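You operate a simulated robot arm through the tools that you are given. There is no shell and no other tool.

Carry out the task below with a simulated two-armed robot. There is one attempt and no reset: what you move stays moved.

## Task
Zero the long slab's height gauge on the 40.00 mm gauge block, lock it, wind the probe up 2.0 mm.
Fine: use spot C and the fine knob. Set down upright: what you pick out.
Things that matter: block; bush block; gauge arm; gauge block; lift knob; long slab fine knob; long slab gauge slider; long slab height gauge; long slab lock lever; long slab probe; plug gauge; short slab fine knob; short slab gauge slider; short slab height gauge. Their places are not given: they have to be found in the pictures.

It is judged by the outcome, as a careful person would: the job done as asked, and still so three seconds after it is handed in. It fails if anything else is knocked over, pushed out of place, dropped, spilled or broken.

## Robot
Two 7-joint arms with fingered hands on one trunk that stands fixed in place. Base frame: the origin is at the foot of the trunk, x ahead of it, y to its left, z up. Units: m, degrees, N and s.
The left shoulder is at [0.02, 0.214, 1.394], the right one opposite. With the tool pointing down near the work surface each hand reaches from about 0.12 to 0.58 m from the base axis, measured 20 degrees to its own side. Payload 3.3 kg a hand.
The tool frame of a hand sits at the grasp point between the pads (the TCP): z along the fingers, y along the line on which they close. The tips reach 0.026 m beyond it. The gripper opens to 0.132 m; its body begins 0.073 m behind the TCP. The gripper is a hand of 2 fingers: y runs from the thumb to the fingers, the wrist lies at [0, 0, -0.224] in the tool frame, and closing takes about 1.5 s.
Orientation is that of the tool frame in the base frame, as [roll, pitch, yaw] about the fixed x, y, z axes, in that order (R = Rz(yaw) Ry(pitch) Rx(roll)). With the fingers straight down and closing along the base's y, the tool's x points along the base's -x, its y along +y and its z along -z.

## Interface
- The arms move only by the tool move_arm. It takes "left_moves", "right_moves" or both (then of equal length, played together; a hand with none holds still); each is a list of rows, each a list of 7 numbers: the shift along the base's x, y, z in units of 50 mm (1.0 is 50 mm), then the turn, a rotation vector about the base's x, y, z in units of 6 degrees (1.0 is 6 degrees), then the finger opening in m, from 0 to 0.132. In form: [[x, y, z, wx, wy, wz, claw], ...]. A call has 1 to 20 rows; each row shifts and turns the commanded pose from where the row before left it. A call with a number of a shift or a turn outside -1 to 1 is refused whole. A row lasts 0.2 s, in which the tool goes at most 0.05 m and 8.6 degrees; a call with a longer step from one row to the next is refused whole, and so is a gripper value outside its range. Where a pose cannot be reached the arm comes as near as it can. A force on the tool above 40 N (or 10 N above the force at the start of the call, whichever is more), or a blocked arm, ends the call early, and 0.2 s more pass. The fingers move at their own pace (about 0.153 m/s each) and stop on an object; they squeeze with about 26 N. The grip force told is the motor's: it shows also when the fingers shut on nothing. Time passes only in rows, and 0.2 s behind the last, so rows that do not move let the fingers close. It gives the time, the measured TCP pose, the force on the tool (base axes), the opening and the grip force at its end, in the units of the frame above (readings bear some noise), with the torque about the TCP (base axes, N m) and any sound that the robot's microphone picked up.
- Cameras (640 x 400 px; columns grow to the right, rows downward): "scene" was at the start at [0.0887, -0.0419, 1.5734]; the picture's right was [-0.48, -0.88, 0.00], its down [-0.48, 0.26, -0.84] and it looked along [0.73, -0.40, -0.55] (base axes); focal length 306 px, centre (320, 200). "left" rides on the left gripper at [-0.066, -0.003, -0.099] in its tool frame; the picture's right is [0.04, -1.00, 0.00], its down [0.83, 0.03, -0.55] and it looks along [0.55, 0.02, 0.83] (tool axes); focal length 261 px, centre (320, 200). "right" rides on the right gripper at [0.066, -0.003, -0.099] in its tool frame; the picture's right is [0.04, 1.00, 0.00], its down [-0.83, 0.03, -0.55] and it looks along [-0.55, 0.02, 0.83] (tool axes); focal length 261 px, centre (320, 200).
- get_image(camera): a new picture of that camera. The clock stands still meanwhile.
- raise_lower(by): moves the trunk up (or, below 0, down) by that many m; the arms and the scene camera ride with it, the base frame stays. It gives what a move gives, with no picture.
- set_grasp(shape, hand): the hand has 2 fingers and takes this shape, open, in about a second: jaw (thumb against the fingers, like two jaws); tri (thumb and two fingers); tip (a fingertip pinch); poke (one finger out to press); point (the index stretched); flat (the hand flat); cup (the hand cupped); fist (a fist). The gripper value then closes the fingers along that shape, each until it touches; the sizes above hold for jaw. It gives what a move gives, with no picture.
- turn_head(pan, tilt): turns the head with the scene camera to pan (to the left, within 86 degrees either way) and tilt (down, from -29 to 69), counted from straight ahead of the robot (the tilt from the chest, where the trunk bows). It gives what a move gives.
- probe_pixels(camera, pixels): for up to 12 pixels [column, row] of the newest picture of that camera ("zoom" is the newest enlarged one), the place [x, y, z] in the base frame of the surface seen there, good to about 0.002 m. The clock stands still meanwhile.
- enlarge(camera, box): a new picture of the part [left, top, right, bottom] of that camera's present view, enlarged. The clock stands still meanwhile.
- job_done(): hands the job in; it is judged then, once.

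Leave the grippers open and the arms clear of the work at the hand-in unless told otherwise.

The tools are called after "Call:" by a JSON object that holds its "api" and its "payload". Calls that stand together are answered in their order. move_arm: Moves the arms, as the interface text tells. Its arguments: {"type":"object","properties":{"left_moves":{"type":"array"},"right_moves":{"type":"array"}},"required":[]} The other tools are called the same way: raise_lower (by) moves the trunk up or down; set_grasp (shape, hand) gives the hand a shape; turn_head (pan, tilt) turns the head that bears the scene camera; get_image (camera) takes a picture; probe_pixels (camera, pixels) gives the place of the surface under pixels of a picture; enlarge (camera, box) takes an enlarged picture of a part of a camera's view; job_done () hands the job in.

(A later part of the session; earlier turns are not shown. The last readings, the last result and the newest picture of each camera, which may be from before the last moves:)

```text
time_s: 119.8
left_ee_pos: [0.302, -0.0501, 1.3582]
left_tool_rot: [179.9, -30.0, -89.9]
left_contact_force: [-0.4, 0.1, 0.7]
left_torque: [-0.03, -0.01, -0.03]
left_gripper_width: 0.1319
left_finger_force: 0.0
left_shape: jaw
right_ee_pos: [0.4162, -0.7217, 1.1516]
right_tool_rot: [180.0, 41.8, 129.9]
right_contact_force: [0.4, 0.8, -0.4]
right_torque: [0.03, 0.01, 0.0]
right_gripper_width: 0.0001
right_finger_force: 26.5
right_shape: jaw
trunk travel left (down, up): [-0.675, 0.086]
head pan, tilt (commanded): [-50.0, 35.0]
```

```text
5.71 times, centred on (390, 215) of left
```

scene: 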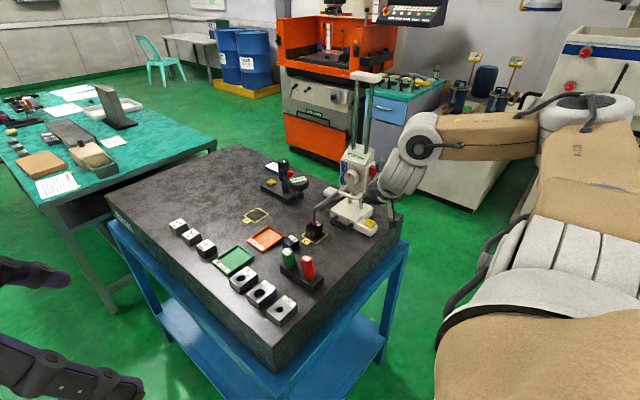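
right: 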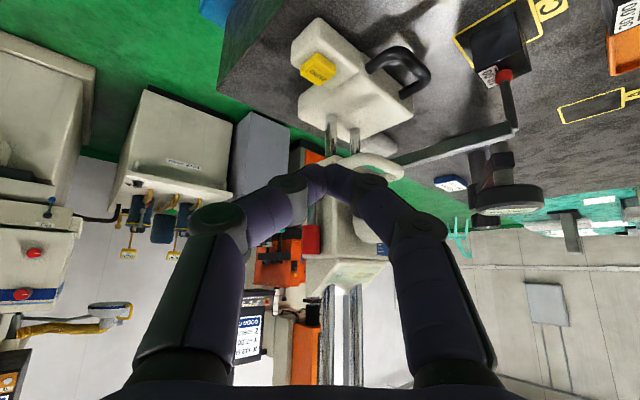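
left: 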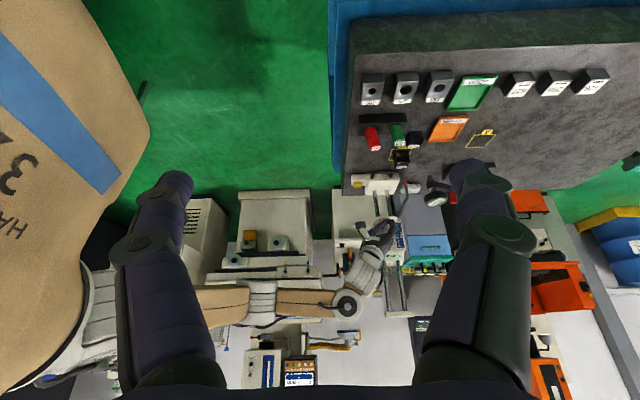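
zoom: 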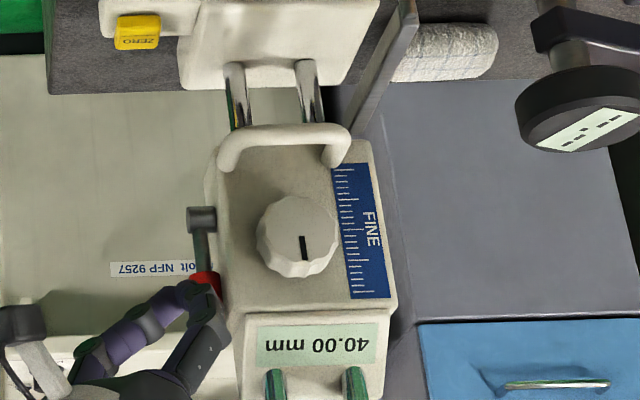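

No contact yet (0.8 N). Continue −y in 2 mm rows.

Call:
{"api": "move_arm", "payload": {"right_moves": [[0, -0.04, 0, 0, 0, 0, 0.0], [0, -0.04, 0, 0, 0, 0, 0.0], [0, -0.04, 0, 0, 0, 0, 0.0], [0, 0, 0, 0, 0, 0, 0.0]]}}

Call:
{"api": "enlarge", "payload": {"camera": "left", "box": [355, 180, 425, 250]}}

```text
time_s: 120.8
left_ee_pos: [0.3019, -0.0503, 1.3588]
left_tool_rot: [-180.0, -30.0, -89.8]
left_contact_force: [0.6, 0.5, -0.9]
left_torque: [0.0, -0.04, -0.01]
left_gripper_width: 0.132
left_finger_force: 0.0
left_shape: jaw
right_ee_pos: [0.4162, -0.7273, 1.1519]
right_tool_rot: [179.9, 41.8, 130.0]
right_contact_force: [0.3, 0.0, -0.9]
right_torque: [0.0, 0.0, 0.0]
right_gripper_width: 0.0
right_finger_force: 26.0
right_shape: jaw
trunk travel left (down, up): [-0.675, 0.086]
head pan, tilt (commanded): [-50.0, 35.0]
```

```text
5.71 times, centred on (390, 215) of left
```

zoom: 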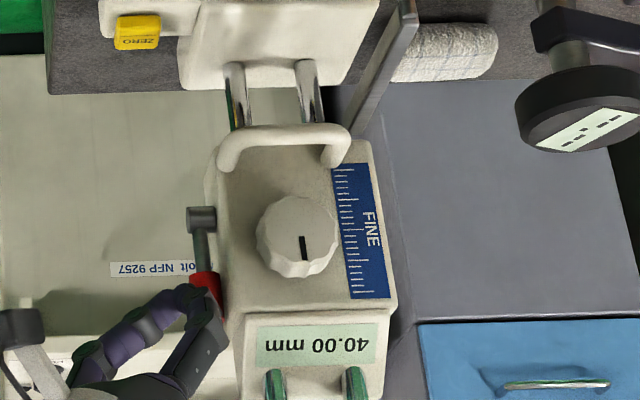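

Call:
{"api": "probe_pixels", "payload": {"camera": "zoom", "pixels": [[200, 280], [215, 280], [215, 300], [200, 300], [190, 295], [210, 320], [185, 350], [205, 240], [200, 218]]}}

Call:
{"api": "enlarge", "payload": {"camera": "left", "box": [370, 205, 400, 240]}}

```text
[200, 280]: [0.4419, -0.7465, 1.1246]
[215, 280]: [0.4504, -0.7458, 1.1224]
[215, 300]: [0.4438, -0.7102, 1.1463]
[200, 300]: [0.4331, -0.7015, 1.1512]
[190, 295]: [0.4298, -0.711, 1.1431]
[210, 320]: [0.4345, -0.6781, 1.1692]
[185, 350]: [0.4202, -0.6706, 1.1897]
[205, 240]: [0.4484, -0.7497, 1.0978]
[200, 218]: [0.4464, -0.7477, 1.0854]
```

```text
11.43 times, centred on (385, 222) of left
```

zoom: 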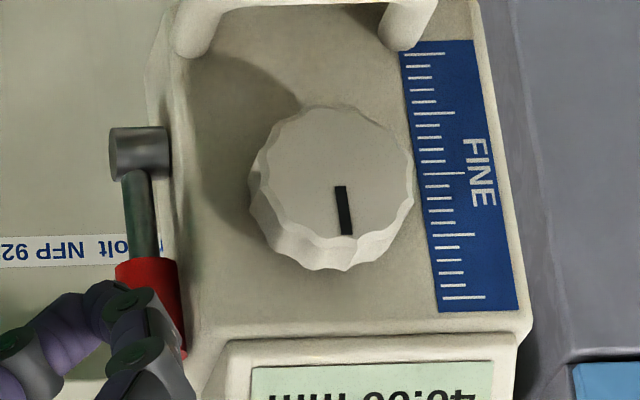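

The fingertip may be passing just beside the grip. I back off 10 mm in +y, shift +x 7 mm, then push −y again.

Call:
{"api": "move_arm", "payload": {"right_moves": [[0, 0.2, 0, 0, 0, 0, 0.0], [0.14, 0, 0, 0, 0, 0, 0.0], [0, -0.08, 0, 0, 0, 0, 0.0], [0, -0.06, 0, 0, 0, 0, 0.0], [0, -0.04, 0, 0, 0, 0, 0.0], [0, 0, 0, 0, 0, 0, 0.0]]}}

Call:
{"api": "enlarge", "payload": {"camera": "left", "box": [355, 180, 425, 250]}}

```text
time_s: 122.2
left_ee_pos: [0.3007, -0.0488, 1.3575]
left_tool_rot: [-180.0, -30.0, -89.9]
left_contact_force: [-0.5, -1.0, 0.5]
left_torque: [-0.01, -0.01, 0.01]
left_gripper_width: 0.1319
left_finger_force: 0.0
left_shape: jaw
right_ee_pos: [0.4224, -0.7262, 1.1529]
right_tool_rot: [179.9, 41.8, 130.0]
right_contact_force: [0.0, 0.3, 0.3]
right_torque: [0.0, -0.02, -0.04]
right_gripper_width: 0.0003
right_finger_force: 26.0
right_shape: jaw
trunk travel left (down, up): [-0.675, 0.086]
head pan, tilt (commanded): [-50.0, 35.0]
```

```text
5.71 times, centred on (390, 215) of left
```

zoom: 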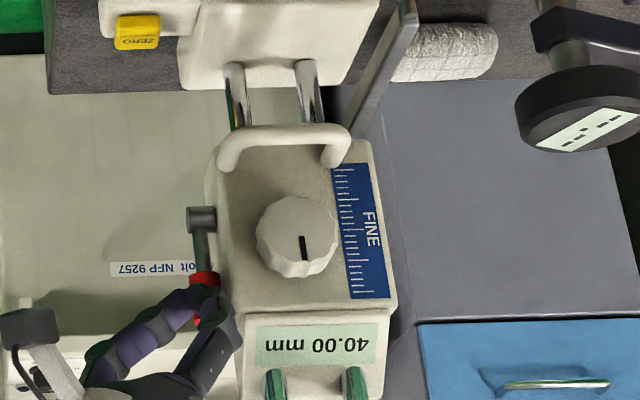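

Call:
{"api": "move_arm", "payload": {"right_moves": [[0, -0.04, 0, 0, 0, 0, 0.0], [0, -0.04, 0, 0, 0, 0, 0.0], [0, 0, 0, 0, 0, 0, 0.0]]}}

Call:
{"api": "enlarge", "payload": {"camera": "left", "box": [355, 180, 425, 250]}}

```text
time_s: 123.0
left_ee_pos: [0.301, -0.0491, 1.3585]
left_tool_rot: [179.9, -30.0, -89.9]
left_contact_force: [0.0, 1.0, -0.4]
left_torque: [0.03, -0.01, 0.02]
left_gripper_width: 0.132
left_finger_force: 0.0
left_shape: jaw
right_ee_pos: [0.4221, -0.7304, 1.1531]
right_tool_rot: [179.9, 41.8, 130.0]
right_contact_force: [-0.1, 0.7, -0.7]
right_torque: [-0.02, 0.03, 0.01]
right_gripper_width: 0.0
right_finger_force: 26.3
right_shape: jaw
trunk travel left (down, up): [-0.675, 0.086]
head pan, tilt (commanded): [-50.0, 35.0]
```

```text
5.71 times, centred on (390, 215) of left
```

zoom: 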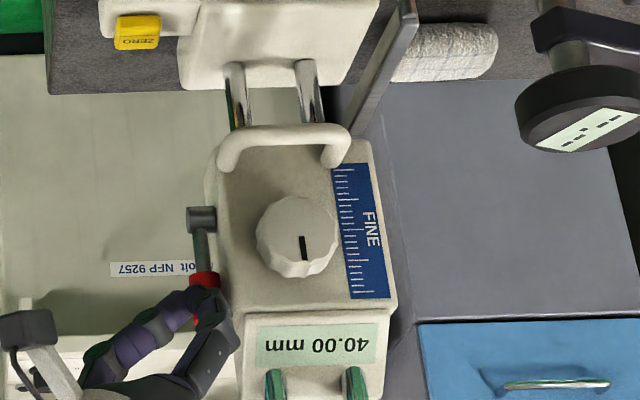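

Call:
{"api": "move_arm", "payload": {"right_moves": [[0, -0.04, 0, 0, 0, 0, 0.0], [0, -0.04, 0, 0, 0, 0, 0.0], [0, -0.04, 0, 0, 0, 0, 0.0], [0, 0, 0, 0, 0, 0, 0.0]]}}

Call:
{"api": "enlarge", "payload": {"camera": "left", "box": [355, 180, 425, 250]}}

Call:
{"api": "enlarge", "payload": {"camera": "right", "box": [240, 100, 400, 260]}}

```text
time_s: 124.0
left_ee_pos: [0.3001, -0.0466, 1.3572]
left_tool_rot: [179.9, -30.1, -89.9]
left_contact_force: [0.0, 0.3, 0.0]
left_torque: [-0.01, -0.02, 0.0]
left_gripper_width: 0.132
left_finger_force: 0.1
left_shape: jaw
right_ee_pos: [0.4222, -0.735, 1.1522]
right_tool_rot: [-180.0, 41.7, 130.2]
right_contact_force: [-3.7, 13.8, -3.0]
right_torque: [0.35, 0.17, 0.23]
right_gripper_width: 0.0
right_finger_force: 26.1
right_shape: jaw
trunk travel left (down, up): [-0.675, 0.086]
head pan, tilt (commanded): [-50.0, 35.0]
```

```text
5.71 times, centred on (390, 215) of left
```

zoom: 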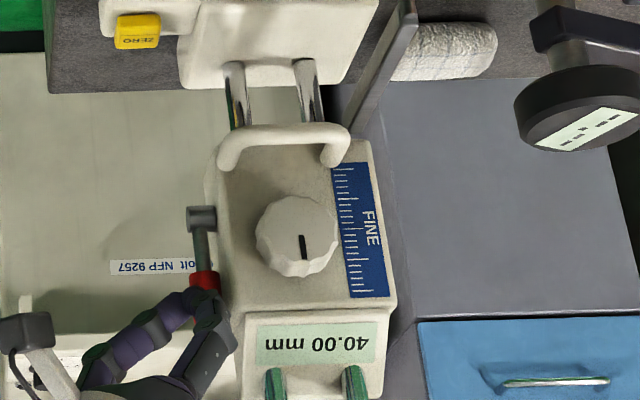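

```text
2.50 times, centred on (320, 180) of right
```

zoom: 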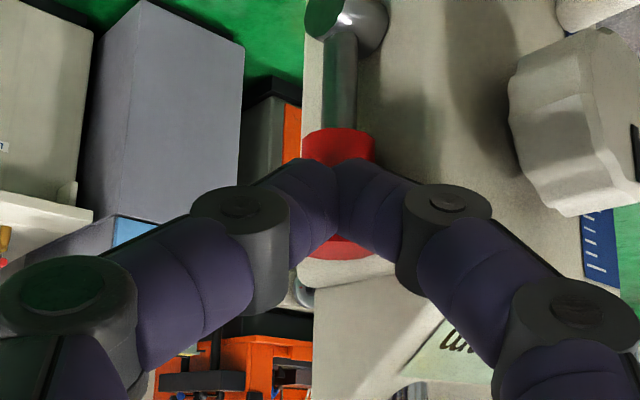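

Contact now: +13.8 N in y and the lever does not move backward, so it must swing the other way (toward the front). I back off at once and check nothing shifted.

Call:
{"api": "move_arm", "payload": {"right_moves": [[0, 0.1, 0, 0, 0, 0, 0.0], [0, 0.3, 0, 0, 0, 0, 0.0], [0, 0, 0, 0, 0, 0, 0.0]]}}

Call:
{"api": "enlarge", "payload": {"camera": "left", "box": [345, 150, 425, 250]}}

Call:
{"api": "enlarge", "payload": {"camera": "left", "box": [375, 140, 415, 185]}}

```text
time_s: 124.8
left_ee_pos: [0.3012, -0.0484, 1.3585]
left_tool_rot: [-180.0, -30.0, -89.9]
left_contact_force: [0.2, -0.6, -0.5]
left_torque: [0.05, 0.04, -0.01]
left_gripper_width: 0.1319
left_finger_force: 0.2
left_shape: jaw
right_ee_pos: [0.4213, -0.7175, 1.1529]
right_tool_rot: [179.9, 41.8, 129.9]
right_contact_force: [-0.8, 1.0, -0.8]
right_torque: [0.01, -0.01, 0.02]
right_gripper_width: 0.0
right_finger_force: 26.2
right_shape: jaw
trunk travel left (down, up): [-0.675, 0.086]
head pan, tilt (commanded): [-50.0, 35.0]
```

```text
4.00 times, centred on (385, 200) of left
```

zoom: 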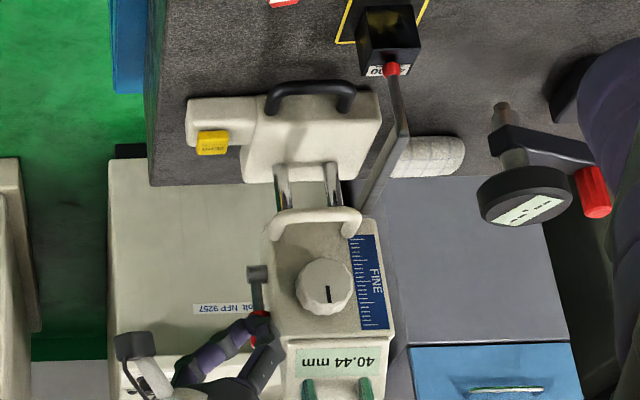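

```text
8.89 times, centred on (395, 162) of left
```

zoom: 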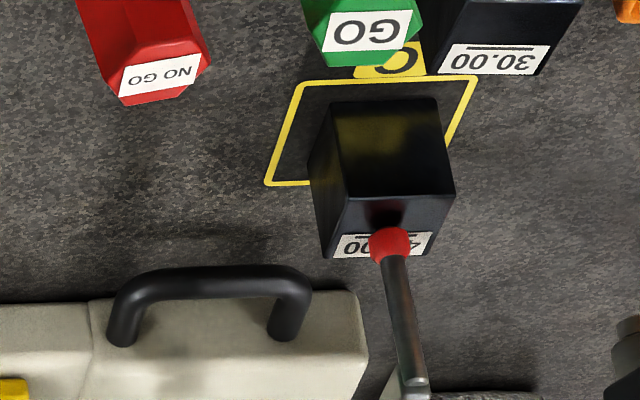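

The reading shows 40.44: my finger dragged the light slider up slightly as it left; the zero itself is set. Next I'll pull the lever toward the front from behind. I retreat and turn the hand to azimuth ≈ −28°.

Call:
{"api": "move_arm", "payload": {"right_moves": [[-0.4, 0.3, 0, 0, 0, 0, 0.0], [-0.4, 0.1, 0, 0, 0, 1, 0.0], [-0.2, 0, 0, 0, 0, 1, 0.0], [0, 0, 0, 0, 0, 1, 0.0], [0, 0, 0, 0, 0, 0.67, 0.0], [0, -0.4, 0, 0, 0, 0, 0.0], [0, -0.5, 0, 0, 0, 0, 0.0], [0, 0, 0, 0, 0, 0, 0.0]]}}

Call:
{"api": "enlarge", "payload": {"camera": "left", "box": [335, 170, 425, 260]}}

```text
time_s: 126.6
left_ee_pos: [0.3019, -0.0481, 1.3581]
left_tool_rot: [-180.0, -30.0, -89.8]
left_contact_force: [-0.2, -0.7, 0.4]
left_torque: [-0.02, -0.02, 0.01]
left_gripper_width: 0.132
left_finger_force: 0.0
left_shape: jaw
right_ee_pos: [0.3725, -0.7407, 1.1524]
right_tool_rot: [179.8, 41.9, 152.1]
right_contact_force: [-0.1, 0.5, 0.0]
right_torque: [0.01, -0.01, 0.02]
right_gripper_width: 0.0
right_finger_force: 25.8
right_shape: jaw
trunk travel left (down, up): [-0.675, 0.086]
head pan, tilt (commanded): [-50.0, 35.0]
```

```text
4.44 times, centred on (380, 215) of left
```

zoom: 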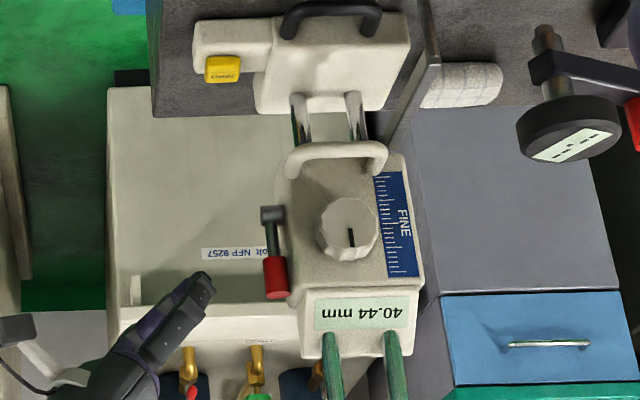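

Now I go behind the lever: first −y to about −0.783, then +x to about 0.415.

Call:
{"api": "move_arm", "payload": {"right_moves": [[0, -0.45, -0.05, 0, 0, 0, 0.0], [0, -0.4, -0.05, 0, 0, 0, 0.0], [0.4, 0, 0, 0, 0, 0, 0.0], [0.3, 0, 0, 0, 0, 0, 0.0], [0.15, 0, 0, 0, 0, 0, 0.0], [0, 0, 0, 0, 0, 0, 0.0]]}}

Call:
{"api": "enlarge", "payload": {"camera": "left", "box": [335, 170, 425, 260]}}

Call:
{"api": "enlarge", "payload": {"camera": "scene", "box": [330, 120, 410, 200]}}

```text
time_s: 128.0
left_ee_pos: [0.3015, -0.0498, 1.3583]
left_tool_rot: [180.0, -29.9, -89.8]
left_contact_force: [0.2, -0.5, -0.3]
left_torque: [-0.03, 0.0, 0.01]
left_gripper_width: 0.1319
left_finger_force: 0.2
left_shape: jaw
right_ee_pos: [0.4144, -0.7833, 1.1472]
right_tool_rot: [179.9, 41.7, 152.0]
right_contact_force: [-0.2, 0.6, 0.1]
right_torque: [-0.02, -0.01, -0.03]
right_gripper_width: 0.0002
right_finger_force: 26.1
right_shape: jaw
trunk travel left (down, up): [-0.675, 0.086]
head pan, tilt (commanded): [-50.0, 35.0]
```

```text
4.44 times, centred on (380, 215) of left
```

zoom: 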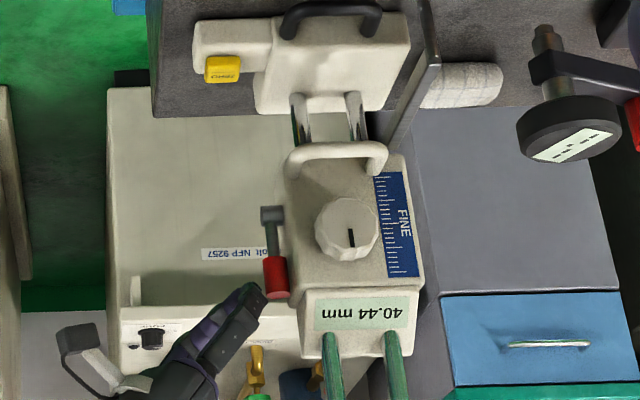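

```text
5.00 times, centred on (370, 160) of scene
```

zoom: 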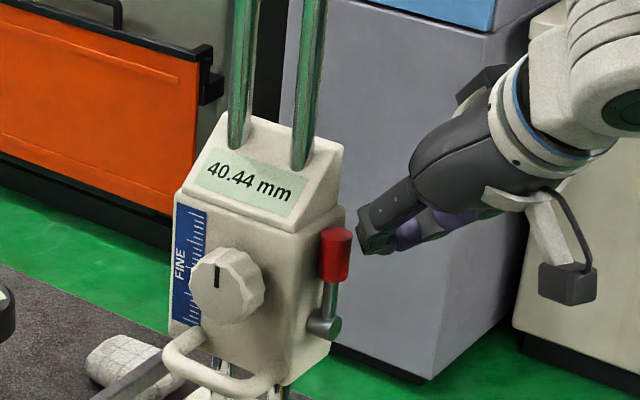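

The tip is behind-left of the lever. I move +x 5 mm more, then pull +y in small rows.

Call:
{"api": "move_arm", "payload": {"right_moves": [[0.1, 0, 0, 0, 0, 0, 0.0], [0, 0.12, 0, 0, 0, 0, 0.0], [0, 0.08, 0, 0, 0, 0, 0.0], [0, 0.06, 0, 0, 0, 0, 0.0], [0, 0, 0, 0, 0, 0, 0.0]]}}

Call:
{"api": "enlarge", "payload": {"camera": "left", "box": [335, 170, 425, 260]}}

Call:
{"api": "enlarge", "payload": {"camera": "scene", "box": [330, 120, 410, 200]}}

```text
time_s: 129.2
left_ee_pos: [0.301, -0.0495, 1.3574]
left_tool_rot: [-180.0, -30.0, -89.9]
left_contact_force: [0.2, 0.0, 0.5]
left_torque: [0.01, 0.01, -0.01]
left_gripper_width: 0.1319
left_finger_force: 0.0
left_shape: jaw
right_ee_pos: [0.4188, -0.7706, 1.149]
right_tool_rot: [179.9, 41.7, 152.0]
right_contact_force: [0.2, -0.4, -0.5]
right_torque: [0.01, 0.02, 0.01]
right_gripper_width: 0.0001
right_finger_force: 26.2
right_shape: jaw
trunk travel left (down, up): [-0.675, 0.086]
head pan, tilt (commanded): [-50.0, 35.0]
```

```text
4.44 times, centred on (380, 215) of left
```

zoom: 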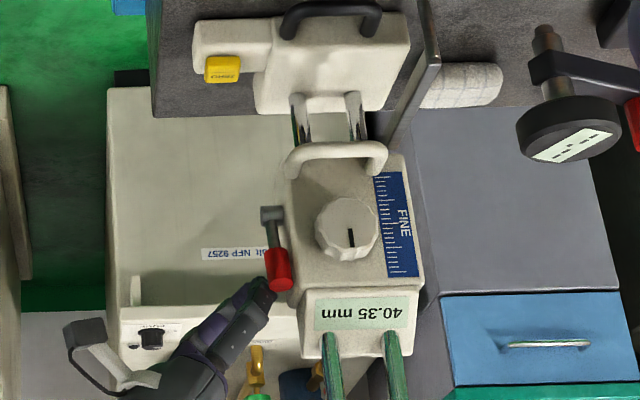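

```text
5.00 times, centred on (370, 160) of scene
```

zoom: 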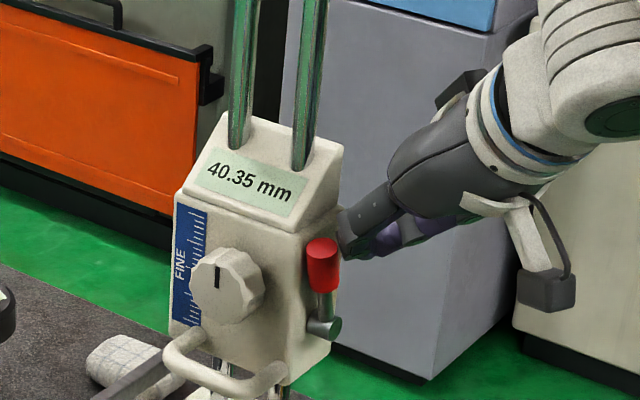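

The lever is swinging forward with hardly any force. I keep pulling +y, then follow its arc downward.

Call:
{"api": "move_arm", "payload": {"right_moves": [[0, 0.08, 0, 0, 0, 0, 0.0], [0, 0.08, 0, 0, 0, 0, 0.0], [0, 0.08, -0.02, 0, 0, 0, 0.0], [0, 0.08, -0.02, 0, 0, 0, 0.0], [0, 0.08, -0.04, 0, 0, 0, 0.0], [0, 0, 0, 0, 0, 0, 0.0]]}}

Call:
{"api": "enlarge", "payload": {"camera": "left", "box": [335, 170, 425, 260]}}

Call:
{"api": "enlarge", "payload": {"camera": "scene", "box": [330, 120, 410, 200]}}

```text
time_s: 130.6
left_ee_pos: [0.3017, -0.0498, 1.3597]
left_tool_rot: [-179.9, -30.0, -89.9]
left_contact_force: [0.7, 0.6, 0.6]
left_torque: [0.01, -0.01, 0.0]
left_gripper_width: 0.1318
left_finger_force: 0.0
left_shape: jaw
right_ee_pos: [0.4185, -0.7498, 1.1444]
right_tool_rot: [179.9, 41.8, 152.0]
right_contact_force: [0.3, -0.2, 0.5]
right_torque: [0.0, -0.01, 0.02]
right_gripper_width: 0.0001
right_finger_force: 26.2
right_shape: jaw
trunk travel left (down, up): [-0.675, 0.086]
head pan, tilt (commanded): [-50.0, 35.0]
```

```text
4.44 times, centred on (380, 215) of left
```

zoom: 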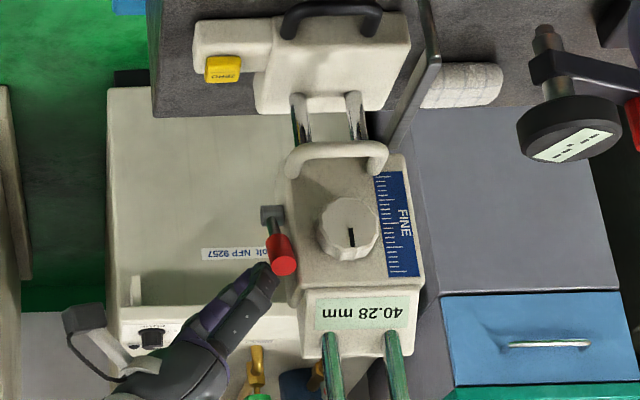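

```text
5.00 times, centred on (370, 160) of scene
```

zoom: 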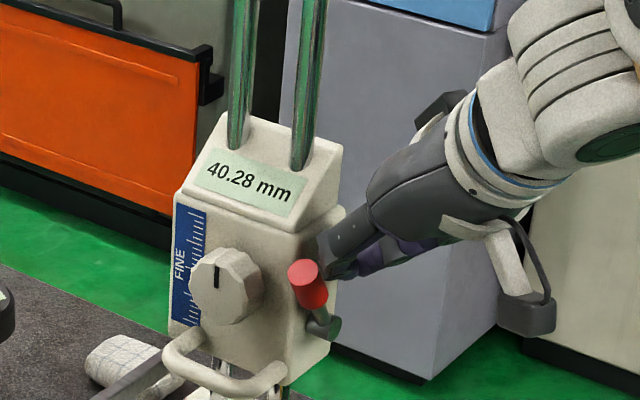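

The lever is ~40° forward (reading 40.28). I continue the arc: forward and down.

Call:
{"api": "move_arm", "payload": {"right_moves": [[0, 0.08, -0.08, 0, 0, 0, 0.0], [0, 0.08, -0.1, 0, 0, 0, 0.0], [0, 0.08, -0.1, 0, 0, 0, 0.0], [0, 0, 0, 0, 0, 0, 0.0]]}}

Call:
{"api": "enlarge", "payload": {"camera": "left", "box": [335, 170, 425, 260]}}

Call:
{"api": "enlarge", "payload": {"camera": "scene", "box": [330, 120, 410, 200]}}

```text
time_s: 131.6
left_ee_pos: [0.3029, -0.0494, 1.3585]
left_tool_rot: [180.0, -30.0, -89.8]
left_contact_force: [-0.3, -0.8, -0.3]
left_torque: [0.02, -0.02, 0.0]
left_gripper_width: 0.1318
left_finger_force: 0.0
left_shape: jaw
right_ee_pos: [0.4191, -0.7392, 1.1287]
right_tool_rot: [179.9, 41.8, 151.9]
right_contact_force: [-0.2, 0.0, -0.4]
right_torque: [0.0, 0.0, 0.0]
right_gripper_width: 0.0001
right_finger_force: 26.5
right_shape: jaw
trunk travel left (down, up): [-0.675, 0.086]
head pan, tilt (commanded): [-50.0, 35.0]
```

```text
4.44 times, centred on (380, 215) of left
```

zoom: 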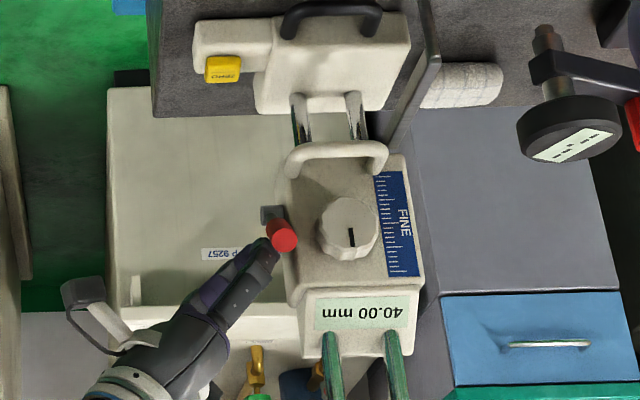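

```text
5.00 times, centred on (370, 160) of scene
```

zoom: 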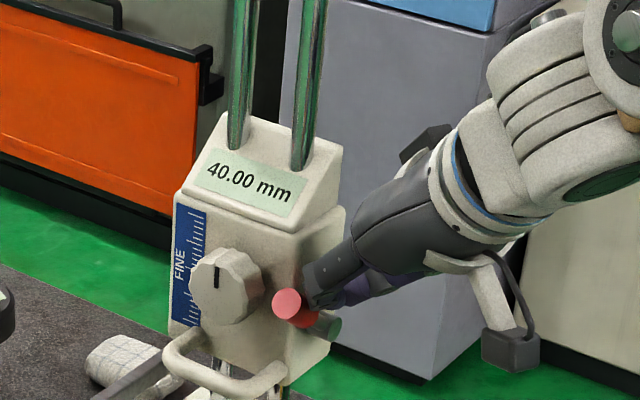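

Reading is back to 40.00 and the lever is ~75° forward. I continue a bit further down to its stop, listening for a click.

Call:
{"api": "move_arm", "payload": {"right_moves": [[0, 0.06, -0.08, 0, 0, 0, 0.0], [0, 0.04, -0.08, 0, 0, 0, 0.0], [0, 0.02, -0.06, 0, 0, 0, 0.0], [0, 0, 0, 0, 0, 0, 0.0]]}}

Call:
{"api": "enlarge", "payload": {"camera": "left", "box": [335, 170, 425, 260]}}

Call:
{"api": "enlarge", "payload": {"camera": "scene", "box": [330, 120, 410, 200]}}

```text
time_s: 132.6
left_ee_pos: [0.3006, -0.049, 1.3582]
left_tool_rot: [-179.9, -30.0, -89.9]
left_contact_force: [-0.8, 0.3, -0.2]
left_torque: [-0.01, 0.02, -0.01]
left_gripper_width: 0.1319
left_finger_force: 0.2
left_shape: jaw
right_ee_pos: [0.4206, -0.7326, 1.1181]
right_tool_rot: [179.9, 41.8, 152.0]
right_contact_force: [0.5, 0.0, -0.3]
right_torque: [-0.04, -0.01, 0.01]
right_gripper_width: 0.0
right_finger_force: 26.4
right_shape: jaw
trunk travel left (down, up): [-0.675, 0.086]
head pan, tilt (commanded): [-50.0, 35.0]
```

```text
4.44 times, centred on (380, 215) of left
```

zoom: 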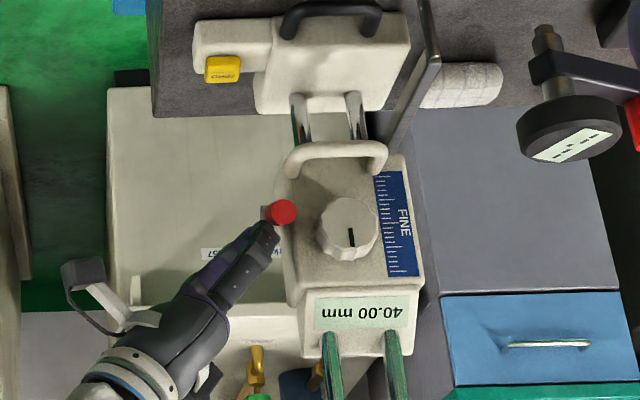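

```text
5.00 times, centred on (370, 160) of scene
```

zoom: 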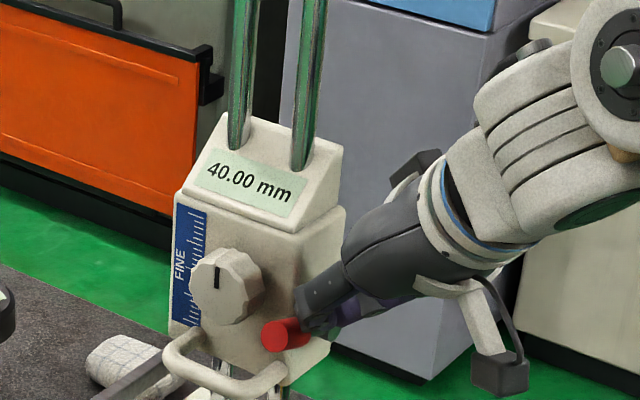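

The lever now points forward, about horizontal, with still no resistance. I push down a little more to find the stop.

Call:
{"api": "move_arm", "payload": {"right_moves": [[0, 0.02, -0.08, 0, 0, 0, 0.0], [0, 0, -0.06, 0, 0, 0, 0.0], [0, 0, -0.06, 0, 0, 0, 0.0], [0, 0, 0, 0, 0, 0, 0.0]]}}

Call:
{"api": "enlarge", "payload": {"camera": "left", "box": [335, 170, 425, 260]}}

Call:
{"api": "enlarge", "payload": {"camera": "scene", "box": [330, 120, 410, 200]}}

```text
time_s: 133.6
left_ee_pos: [0.2999, -0.0492, 1.3591]
left_tool_rot: [-179.9, -30.1, -90.0]
left_contact_force: [-0.1, 0.1, 0.4]
left_torque: [-0.04, 0.0, 0.0]
left_gripper_width: 0.1318
left_finger_force: 0.1
left_shape: jaw
right_ee_pos: [0.4176, -0.7332, 1.1088]
right_tool_rot: [179.8, 41.8, 151.9]
right_contact_force: [-9.6, -3.0, 8.5]
right_torque: [-0.01, -0.04, 0.0]
right_gripper_width: 0.0001
right_finger_force: 25.7
right_shape: jaw
trunk travel left (down, up): [-0.675, 0.086]
head pan, tilt (commanded): [-50.0, 35.0]
```

```text
4.44 times, centred on (380, 215) of left
```

zoom: 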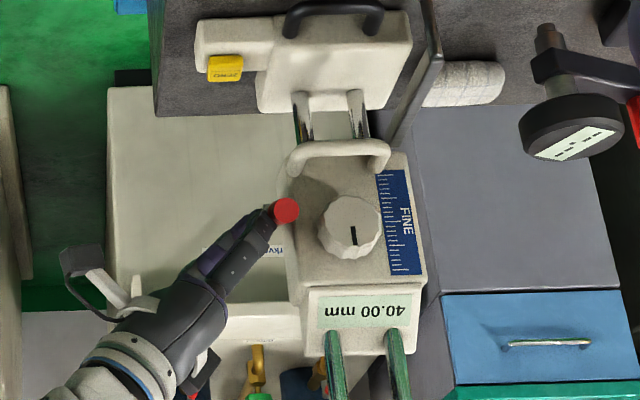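

```text
5.00 times, centred on (370, 160) of scene
```

zoom: 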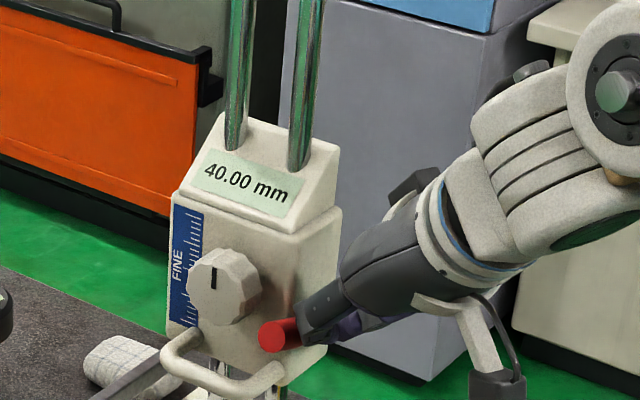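

The lever reached its stop (8.5 N down, plus a side push of 9.6 N). I release by moving −x away first, then back out.

Call:
{"api": "move_arm", "payload": {"right_moves": [[-0.12, 0, 0.02, 0, 0, 0, 0.0], [-0.2, 0, 0.04, 0, 0, 0, 0.0], [-0.4, 0.1, 0.2, 0, 0, 0, 0.0], [-0.5, 0.3, 0.3, 0, 0, 0, 0.0], [0, 0, 0, 0, 0, 0, 0.0]]}}

Call:
{"api": "enlarge", "payload": {"camera": "left", "box": [335, 140, 425, 260]}}

Call:
{"api": "enlarge", "payload": {"camera": "scene", "box": [330, 120, 410, 200]}}

Call:
{"api": "enlarge", "payload": {"camera": "left", "box": [375, 140, 415, 185]}}

```text
time_s: 134.8
left_ee_pos: [0.3016, -0.0495, 1.3582]
left_tool_rot: [179.9, -30.0, -89.9]
left_contact_force: [0.1, -0.6, 0.9]
left_torque: [0.03, -0.02, 0.01]
left_gripper_width: 0.132
left_finger_force: 0.1
left_shape: jaw
right_ee_pos: [0.36, -0.7101, 1.1355]
right_tool_rot: [179.8, 41.8, 151.9]
right_contact_force: [1.3, -0.8, 0.2]
right_torque: [-0.03, -0.01, -0.01]
right_gripper_width: 0.0002
right_finger_force: 26.1
right_shape: jaw
trunk travel left (down, up): [-0.675, 0.086]
head pan, tilt (commanded): [-50.0, 35.0]
```

```text
3.33 times, centred on (380, 200) of left
```

zoom: 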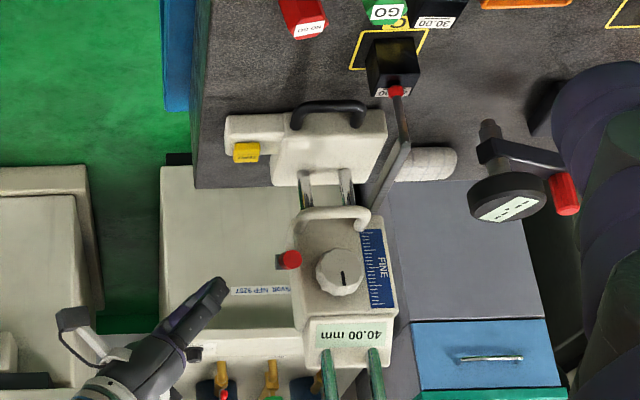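

```text
5.00 times, centred on (370, 160) of scene
```

zoom: 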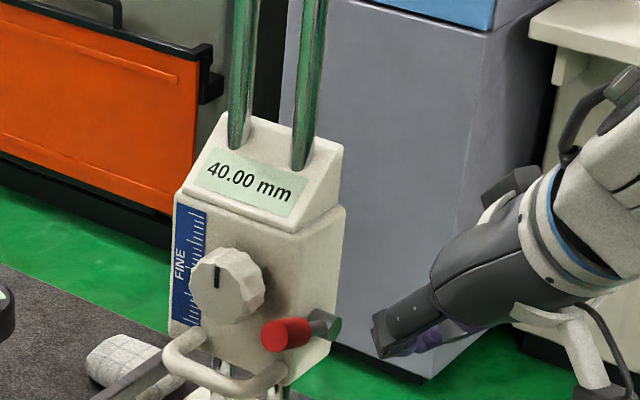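

```text
8.89 times, centred on (395, 162) of left
```

zoom: 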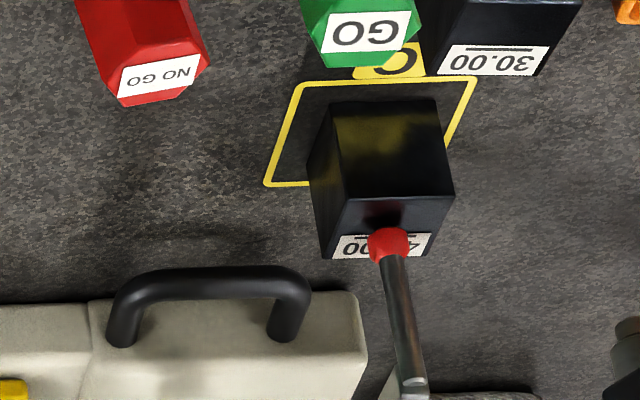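

The lever is fully forward (locked) and the reading is 40.00. Now the fine knob (centre ≈(0.4885, −0.704, 1.115), radius 20 mm, marker at 12 o'clock). I'll first roll it with the fingertips on its top. I retreat, turn to azimuth −58°, and go above the knob.

Call:
{"api": "move_arm", "payload": {"right_moves": [[0, 0.6, 0.4, 0, 0, -1, 0.0], [0.2, 0.4, 0.4, 0, 0, -1, 0.0], [0.4, 0.2, 0.3, 0, 0, -1, 0.0], [0.5, 0, 0, 0, 0, -1, 0.0], [0.5, 0, 0, 0, 0, -1, 0.0], [0.5, -0.2, 0, 0, 0, 0, 0.0], [0, 0, 0, 0, 0, 0, 0.0]]}}

Call:
{"api": "enlarge", "payload": {"camera": "left", "box": [335, 170, 425, 260]}}

```text
time_s: 136.4
left_ee_pos: [0.3012, -0.0488, 1.3584]
left_tool_rot: [179.9, -30.0, -89.8]
left_contact_force: [0.1, 0.5, 0.4]
left_torque: [-0.01, 0.01, 0.02]
left_gripper_width: 0.1317
left_finger_force: 0.1
left_shape: jaw
right_ee_pos: [0.4631, -0.6628, 1.1923]
right_tool_rot: [179.8, 41.8, 122.0]
right_contact_force: [0.0, -0.3, 0.2]
right_torque: [-0.02, 0.01, 0.0]
right_gripper_width: 0.0
right_finger_force: 25.9
right_shape: jaw
trunk travel left (down, up): [-0.675, 0.086]
head pan, tilt (commanded): [-50.0, 35.0]
```

```text
4.44 times, centred on (380, 215) of left
```

zoom: 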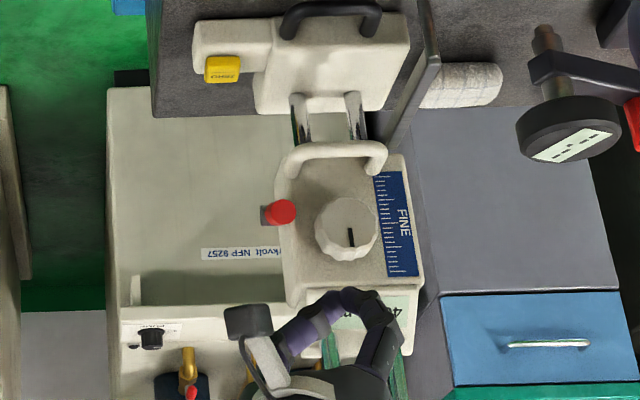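

I move the fingertips to just above the knob's top (tip ≈(0.4885, −0.716, 1.145)).

Call:
{"api": "move_arm", "payload": {"right_moves": [[0.3, 0, 0, 0, 0, 0, 0.0], [0, -0.35, -0.1, 0, 0, 0, 0.0], [0, -0.4, -0.2, 0, 0, 0, 0.0], [0, 0, -0.24, 0, 0, 0, 0.0], [0, 0, 0, 0, 0, 0, 0.0]]}}

Call:
{"api": "enlarge", "payload": {"camera": "left", "box": [365, 195, 415, 245]}}

Call:
{"api": "enlarge", "payload": {"camera": "right", "box": [240, 100, 400, 300]}}

```text
time_s: 137.6
left_ee_pos: [0.3015, -0.0495, 1.3576]
left_tool_rot: [-180.0, -30.0, -89.9]
left_contact_force: [-0.4, 0.6, 0.8]
left_torque: [0.02, -0.03, -0.01]
left_gripper_width: 0.1321
left_finger_force: 0.1
left_shape: jaw
right_ee_pos: [0.4784, -0.6995, 1.1651]
right_tool_rot: [179.8, 41.9, 122.0]
right_contact_force: [0.0, 0.6, 0.2]
right_torque: [0.0, 0.02, -0.02]
right_gripper_width: 0.0002
right_finger_force: 26.2
right_shape: jaw
trunk travel left (down, up): [-0.675, 0.086]
head pan, tilt (commanded): [-50.0, 35.0]
```

```text
8.00 times, centred on (390, 220) of left
```

zoom: 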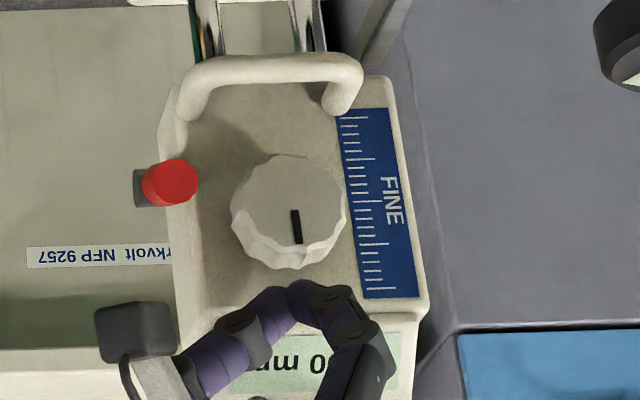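

```text
2.00 times, centred on (320, 200) of right
```

zoom: 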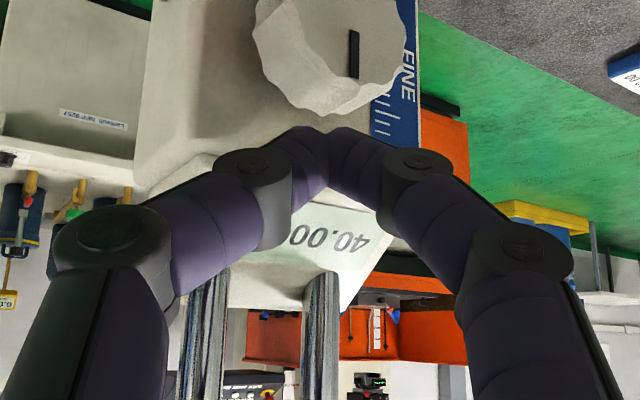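

Fingertips are above the knob. I shift −x 8 mm and lower onto the knob's top gently.

Call:
{"api": "move_arm", "payload": {"right_moves": [[-0.16, 0, 0, 0, 0, 0, 0.0], [0, 0, -0.1, 0, 0, 0, 0.0], [0, 0, -0.06, 0, 0, 0, 0.0], [0, 0, -0.03, 0, 0, 0, 0.0], [0, 0, 0, 0, 0, 0, 0.0]]}}

```text
time_s: 138.8
left_ee_pos: [0.3021, -0.0494, 1.3581]
left_tool_rot: [179.9, -29.9, -89.9]
left_contact_force: [-0.7, 0.0, 0.5]
left_torque: [-0.02, -0.02, 0.02]
left_gripper_width: 0.1319
left_finger_force: 0.1
left_shape: jaw
right_ee_pos: [0.4711, -0.6993, 1.1551]
right_tool_rot: [179.8, 41.8, 122.0]
right_contact_force: [0.7, -0.9, -0.9]
right_torque: [-0.01, -0.03, -0.03]
right_gripper_width: 0.0
right_finger_force: 25.9
right_shape: jaw
trunk travel left (down, up): [-0.675, 0.086]
head pan, tilt (commanded): [-50.0, 35.0]
```

Call:
{"api": "move_arm", "payload": {"right_moves": [[0, 0, -0.03, 0, 0, 0, 0.0], [0, 0, -0.03, 0, 0, 0, 0.0], [0, 0, 0, 0, 0, 0, 0.0]]}}

Call:
{"api": "enlarge", "payload": {"camera": "left", "box": [365, 195, 415, 245]}}

```text
time_s: 139.6
left_ee_pos: [0.3013, -0.0488, 1.3585]
left_tool_rot: [-180.0, -30.0, -89.8]
left_contact_force: [-0.2, 0.3, -0.7]
left_torque: [0.01, 0.02, 0.01]
left_gripper_width: 0.1317
left_finger_force: 0.1
left_shape: jaw
right_ee_pos: [0.4691, -0.6989, 1.1515]
right_tool_rot: [179.8, 41.8, 122.0]
right_contact_force: [0.4, 0.7, -0.6]
right_torque: [-0.02, 0.02, -0.04]
right_gripper_width: 0.0001
right_finger_force: 26.0
right_shape: jaw
trunk travel left (down, up): [-0.675, 0.086]
head pan, tilt (commanded): [-50.0, 35.0]
```

```text
8.00 times, centred on (390, 220) of left
```

zoom: 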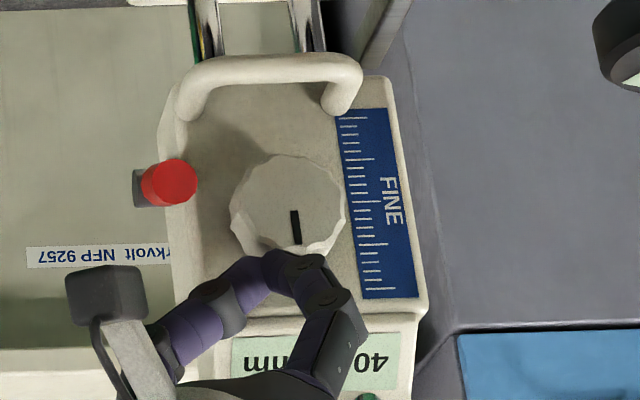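

Call:
{"api": "move_arm", "payload": {"right_moves": [[0, 0, -0.03, 0, 0, 0, 0.0], [0, 0, -0.02, 0, 0, 0, 0.0], [0, 0, 0, 0, 0, 0, 0.0]]}}

```text
time_s: 140.4
left_ee_pos: [0.3011, -0.0487, 1.358]
left_tool_rot: [-180.0, -29.9, -90.0]
left_contact_force: [0.1, 0.3, 0.3]
left_torque: [0.03, -0.01, 0.01]
left_gripper_width: 0.132
left_finger_force: 0.1
left_shape: jaw
right_ee_pos: [0.4704, -0.6986, 1.152]
right_tool_rot: [179.9, 41.8, 122.0]
right_contact_force: [-1.2, -0.8, 6.0]
right_torque: [-0.07, -0.03, -0.03]
right_gripper_width: 0.0
right_finger_force: 25.3
right_shape: jaw
trunk travel left (down, up): [-0.675, 0.086]
head pan, tilt (commanded): [-50.0, 35.0]
```

Contact with 6 N. I stroke +x 16 mm to roll the knob, then read the display.

Call:
{"api": "move_arm", "payload": {"right_moves": [[0.05, 0, 0, 0, 0, 0, 0.0], [0.05, 0, 0, 0, 0, 0, 0.0], [0.05, 0, 0, 0, 0, 0, 0.0], [0.05, 0, 0, 0, 0, 0, 0.0], [0.05, 0, 0, 0, 0, 0, 0.0], [0.05, 0, 0, 0, 0, 0, 0.0], [0, 0, 0, 0, 0, 0, 0.0]]}}

Call:
{"api": "enlarge", "payload": {"camera": "left", "box": [365, 195, 415, 245]}}

Call:
{"api": "enlarge", "payload": {"camera": "scene", "box": [330, 120, 410, 200]}}

```text
time_s: 142.0
left_ee_pos: [0.2985, -0.0461, 1.3594]
left_tool_rot: [-180.0, -30.1, -90.1]
left_contact_force: [0.4, -0.8, 0.2]
left_torque: [0.0, -0.01, 0.0]
left_gripper_width: 0.1318
left_finger_force: 0.1
left_shape: jaw
right_ee_pos: [0.4824, -0.6975, 1.1527]
right_tool_rot: [179.8, 42.1, 122.0]
right_contact_force: [-4.9, -3.6, 25.4]
right_torque: [-0.45, 0.04, -0.11]
right_gripper_width: 0.0
right_finger_force: 25.9
right_shape: jaw
trunk travel left (down, up): [-0.675, 0.086]
head pan, tilt (commanded): [-50.0, 35.0]
```

```text
8.00 times, centred on (390, 220) of left
```

zoom: 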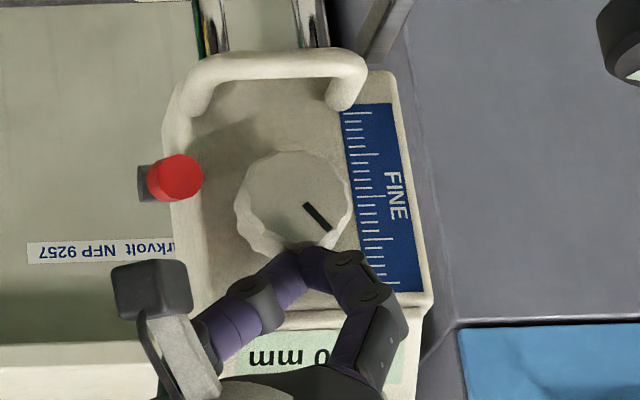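

```text
5.00 times, centred on (370, 160) of scene
```

zoom: 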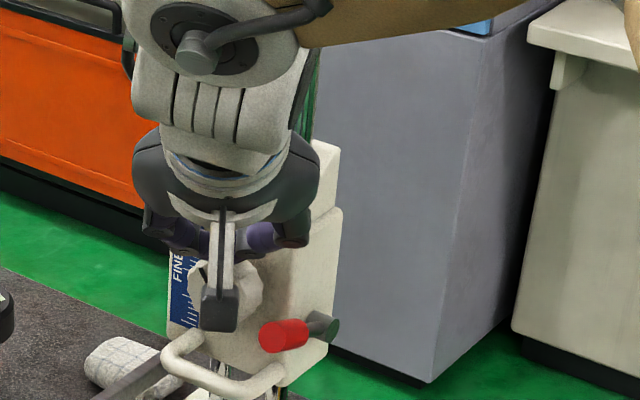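

The knob turned about 40° (marker now toward +x), but the downward force grew to 25 N, too much. I lift off and read the display.

Call:
{"api": "move_arm", "payload": {"right_moves": [[0, 0, 0.06, 0, 0, 0, 0.0], [0, 0, 0.14, 0, 0, 0, 0.0], [0, 0.3, 0.3, 0, 0, 0, 0.0], [0, 0, 0, 0, 0, 0, 0.0]]}}

Call:
{"api": "enlarge", "payload": {"camera": "left", "box": [335, 150, 425, 260]}}

Call:
{"api": "enlarge", "payload": {"camera": "left", "box": [375, 140, 415, 185]}}

```text
time_s: 143.0
left_ee_pos: [0.3012, -0.0491, 1.3579]
left_tool_rot: [180.0, -30.0, -89.9]
left_contact_force: [-0.5, 0.2, -0.5]
left_torque: [0.04, -0.02, -0.02]
left_gripper_width: 0.132
left_finger_force: 0.1
left_shape: jaw
right_ee_pos: [0.4852, -0.685, 1.1737]
right_tool_rot: [179.8, 41.6, 122.1]
right_contact_force: [0.8, 0.2, -0.6]
right_torque: [-0.03, 0.01, -0.02]
right_gripper_width: 0.0
right_finger_force: 25.9
right_shape: jaw
trunk travel left (down, up): [-0.675, 0.086]
head pan, tilt (commanded): [-50.0, 35.0]
```

```text
3.64 times, centred on (380, 205) of left
```

zoom: 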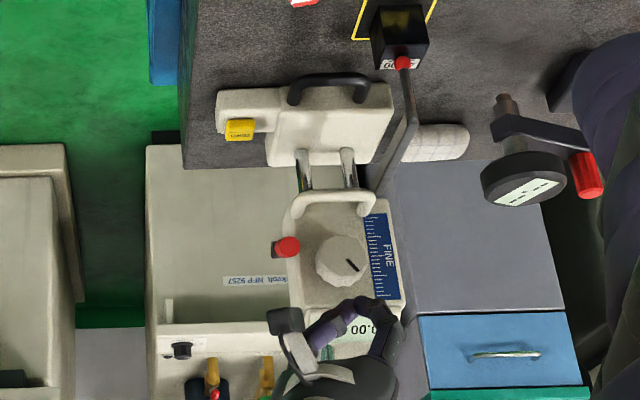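

```text
8.89 times, centred on (395, 162) of left
```

zoom: 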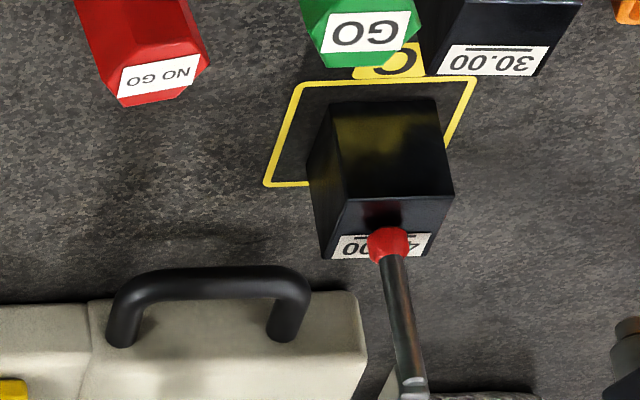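

Call:
{"api": "move_arm", "payload": {"right_moves": [[-0.3, 0.6, 0.2, 0, 0, 0, 0.0], [-0.3, 0.4, 0, 0, 0, 0, 0.0], [0, 0, 0, 0, 0, 0, 0.0]]}}

Call:
{"api": "enlarge", "payload": {"camera": "left", "box": [360, 190, 420, 250]}}

```text
time_s: 143.8
left_ee_pos: [0.3014, -0.0496, 1.3581]
left_tool_rot: [179.9, -30.0, -89.9]
left_contact_force: [-0.1, 0.0, 0.9]
left_torque: [0.0, 0.0, 0.0]
left_gripper_width: 0.1322
left_finger_force: 0.0
left_shape: jaw
right_ee_pos: [0.4577, -0.6344, 1.1862]
right_tool_rot: [179.9, 41.8, 122.0]
right_contact_force: [0.4, 0.7, -1.0]
right_torque: [0.0, -0.02, -0.02]
right_gripper_width: 0.0001
right_finger_force: 25.9
right_shape: jaw
trunk travel left (down, up): [-0.675, 0.086]
head pan, tilt (commanded): [-50.0, 35.0]
```

```text
6.67 times, centred on (390, 220) of left
```

zoom: 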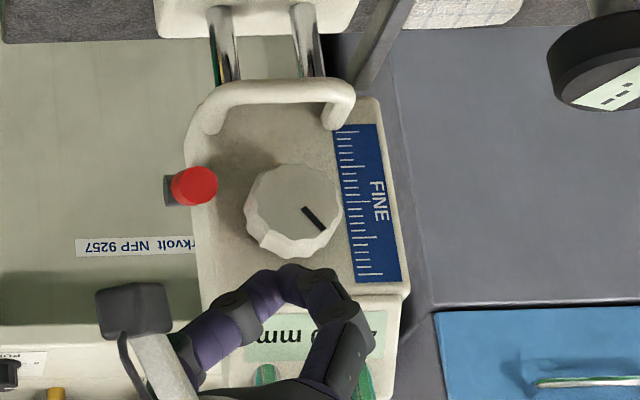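

Call:
{"api": "move_arm", "payload": {"right_moves": [[-0.7, 0.3, 0, 0, 0, 0, 0.0], [-0.7, 0.3, 0, 0, 0, 0, 0.0], [0, 0, 0, 0, 0, 0, 0.0]]}}

Call:
{"api": "enlarge", "payload": {"camera": "left", "box": [360, 190, 420, 250]}}

```text
time_s: 144.6
left_ee_pos: [0.3021, -0.0491, 1.3585]
left_tool_rot: [180.0, -29.9, -90.0]
left_contact_force: [0.6, -1.0, -0.2]
left_torque: [0.0, 0.01, 0.0]
left_gripper_width: 0.1318
left_finger_force: 0.0
left_shape: jaw
right_ee_pos: [0.3875, -0.6041, 1.1821]
right_tool_rot: [179.9, 41.7, 122.0]
right_contact_force: [0.1, -0.3, 0.7]
right_torque: [0.0, -0.02, 0.04]
right_gripper_width: 0.0
right_finger_force: 26.2
right_shape: jaw
trunk travel left (down, up): [-0.675, 0.086]
head pan, tilt (commanded): [-50.0, 35.0]
```

```text
6.67 times, centred on (390, 220) of left
```

zoom: 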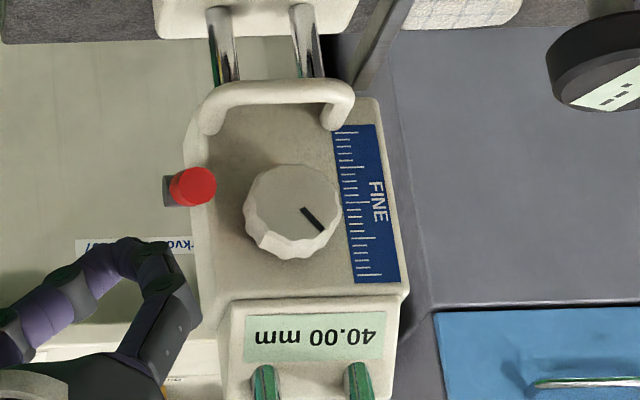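

Reading still 40.00, so that direction (marker toward +x) presses down onto the block; up must be the other way (knob top toward −x). I return above the knob, this time starting on the +x side.

Call:
{"api": "move_arm", "payload": {"right_moves": [[0.7, -0.4, 0.1, 0, 0, 0, 0.0], [0.7, -0.4, 0.1, 0, 0, 0, 0.0], [0.7, -0.4, 0, 0, 0, 0, 0.0], [0, -0.35, -0.1, 0, 0, 0, 0.0], [0, -0.35, -0.2, 0, 0, 0, 0.0], [0, 0, 0, 0, 0, 0, 0.0]]}}

Call:
{"api": "enlarge", "payload": {"camera": "left", "box": [365, 195, 415, 245]}}

```text
time_s: 146.0
left_ee_pos: [0.3015, -0.0487, 1.3589]
left_tool_rot: [-179.9, -30.0, -89.9]
left_contact_force: [-0.1, 0.0, -0.3]
left_torque: [-0.02, 0.01, -0.02]
left_gripper_width: 0.1317
left_finger_force: 0.0
left_shape: jaw
right_ee_pos: [0.4925, -0.6988, 1.18]
right_tool_rot: [179.9, 41.8, 122.0]
right_contact_force: [-0.3, -0.2, -0.8]
right_torque: [-0.03, 0.0, 0.0]
right_gripper_width: 0.0
right_finger_force: 26.0
right_shape: jaw
trunk travel left (down, up): [-0.675, 0.086]
head pan, tilt (commanded): [-50.0, 35.0]
```

```text
8.00 times, centred on (390, 220) of left
```

zoom: 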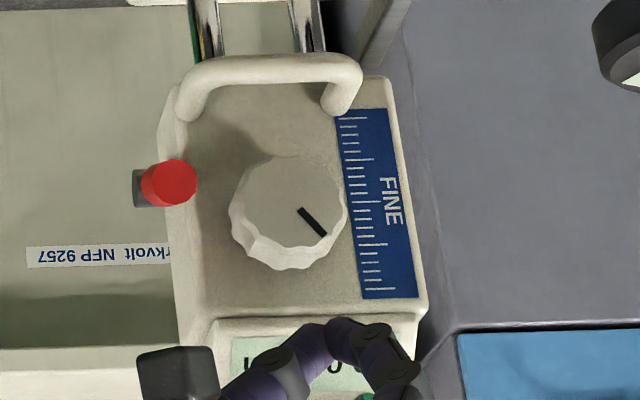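

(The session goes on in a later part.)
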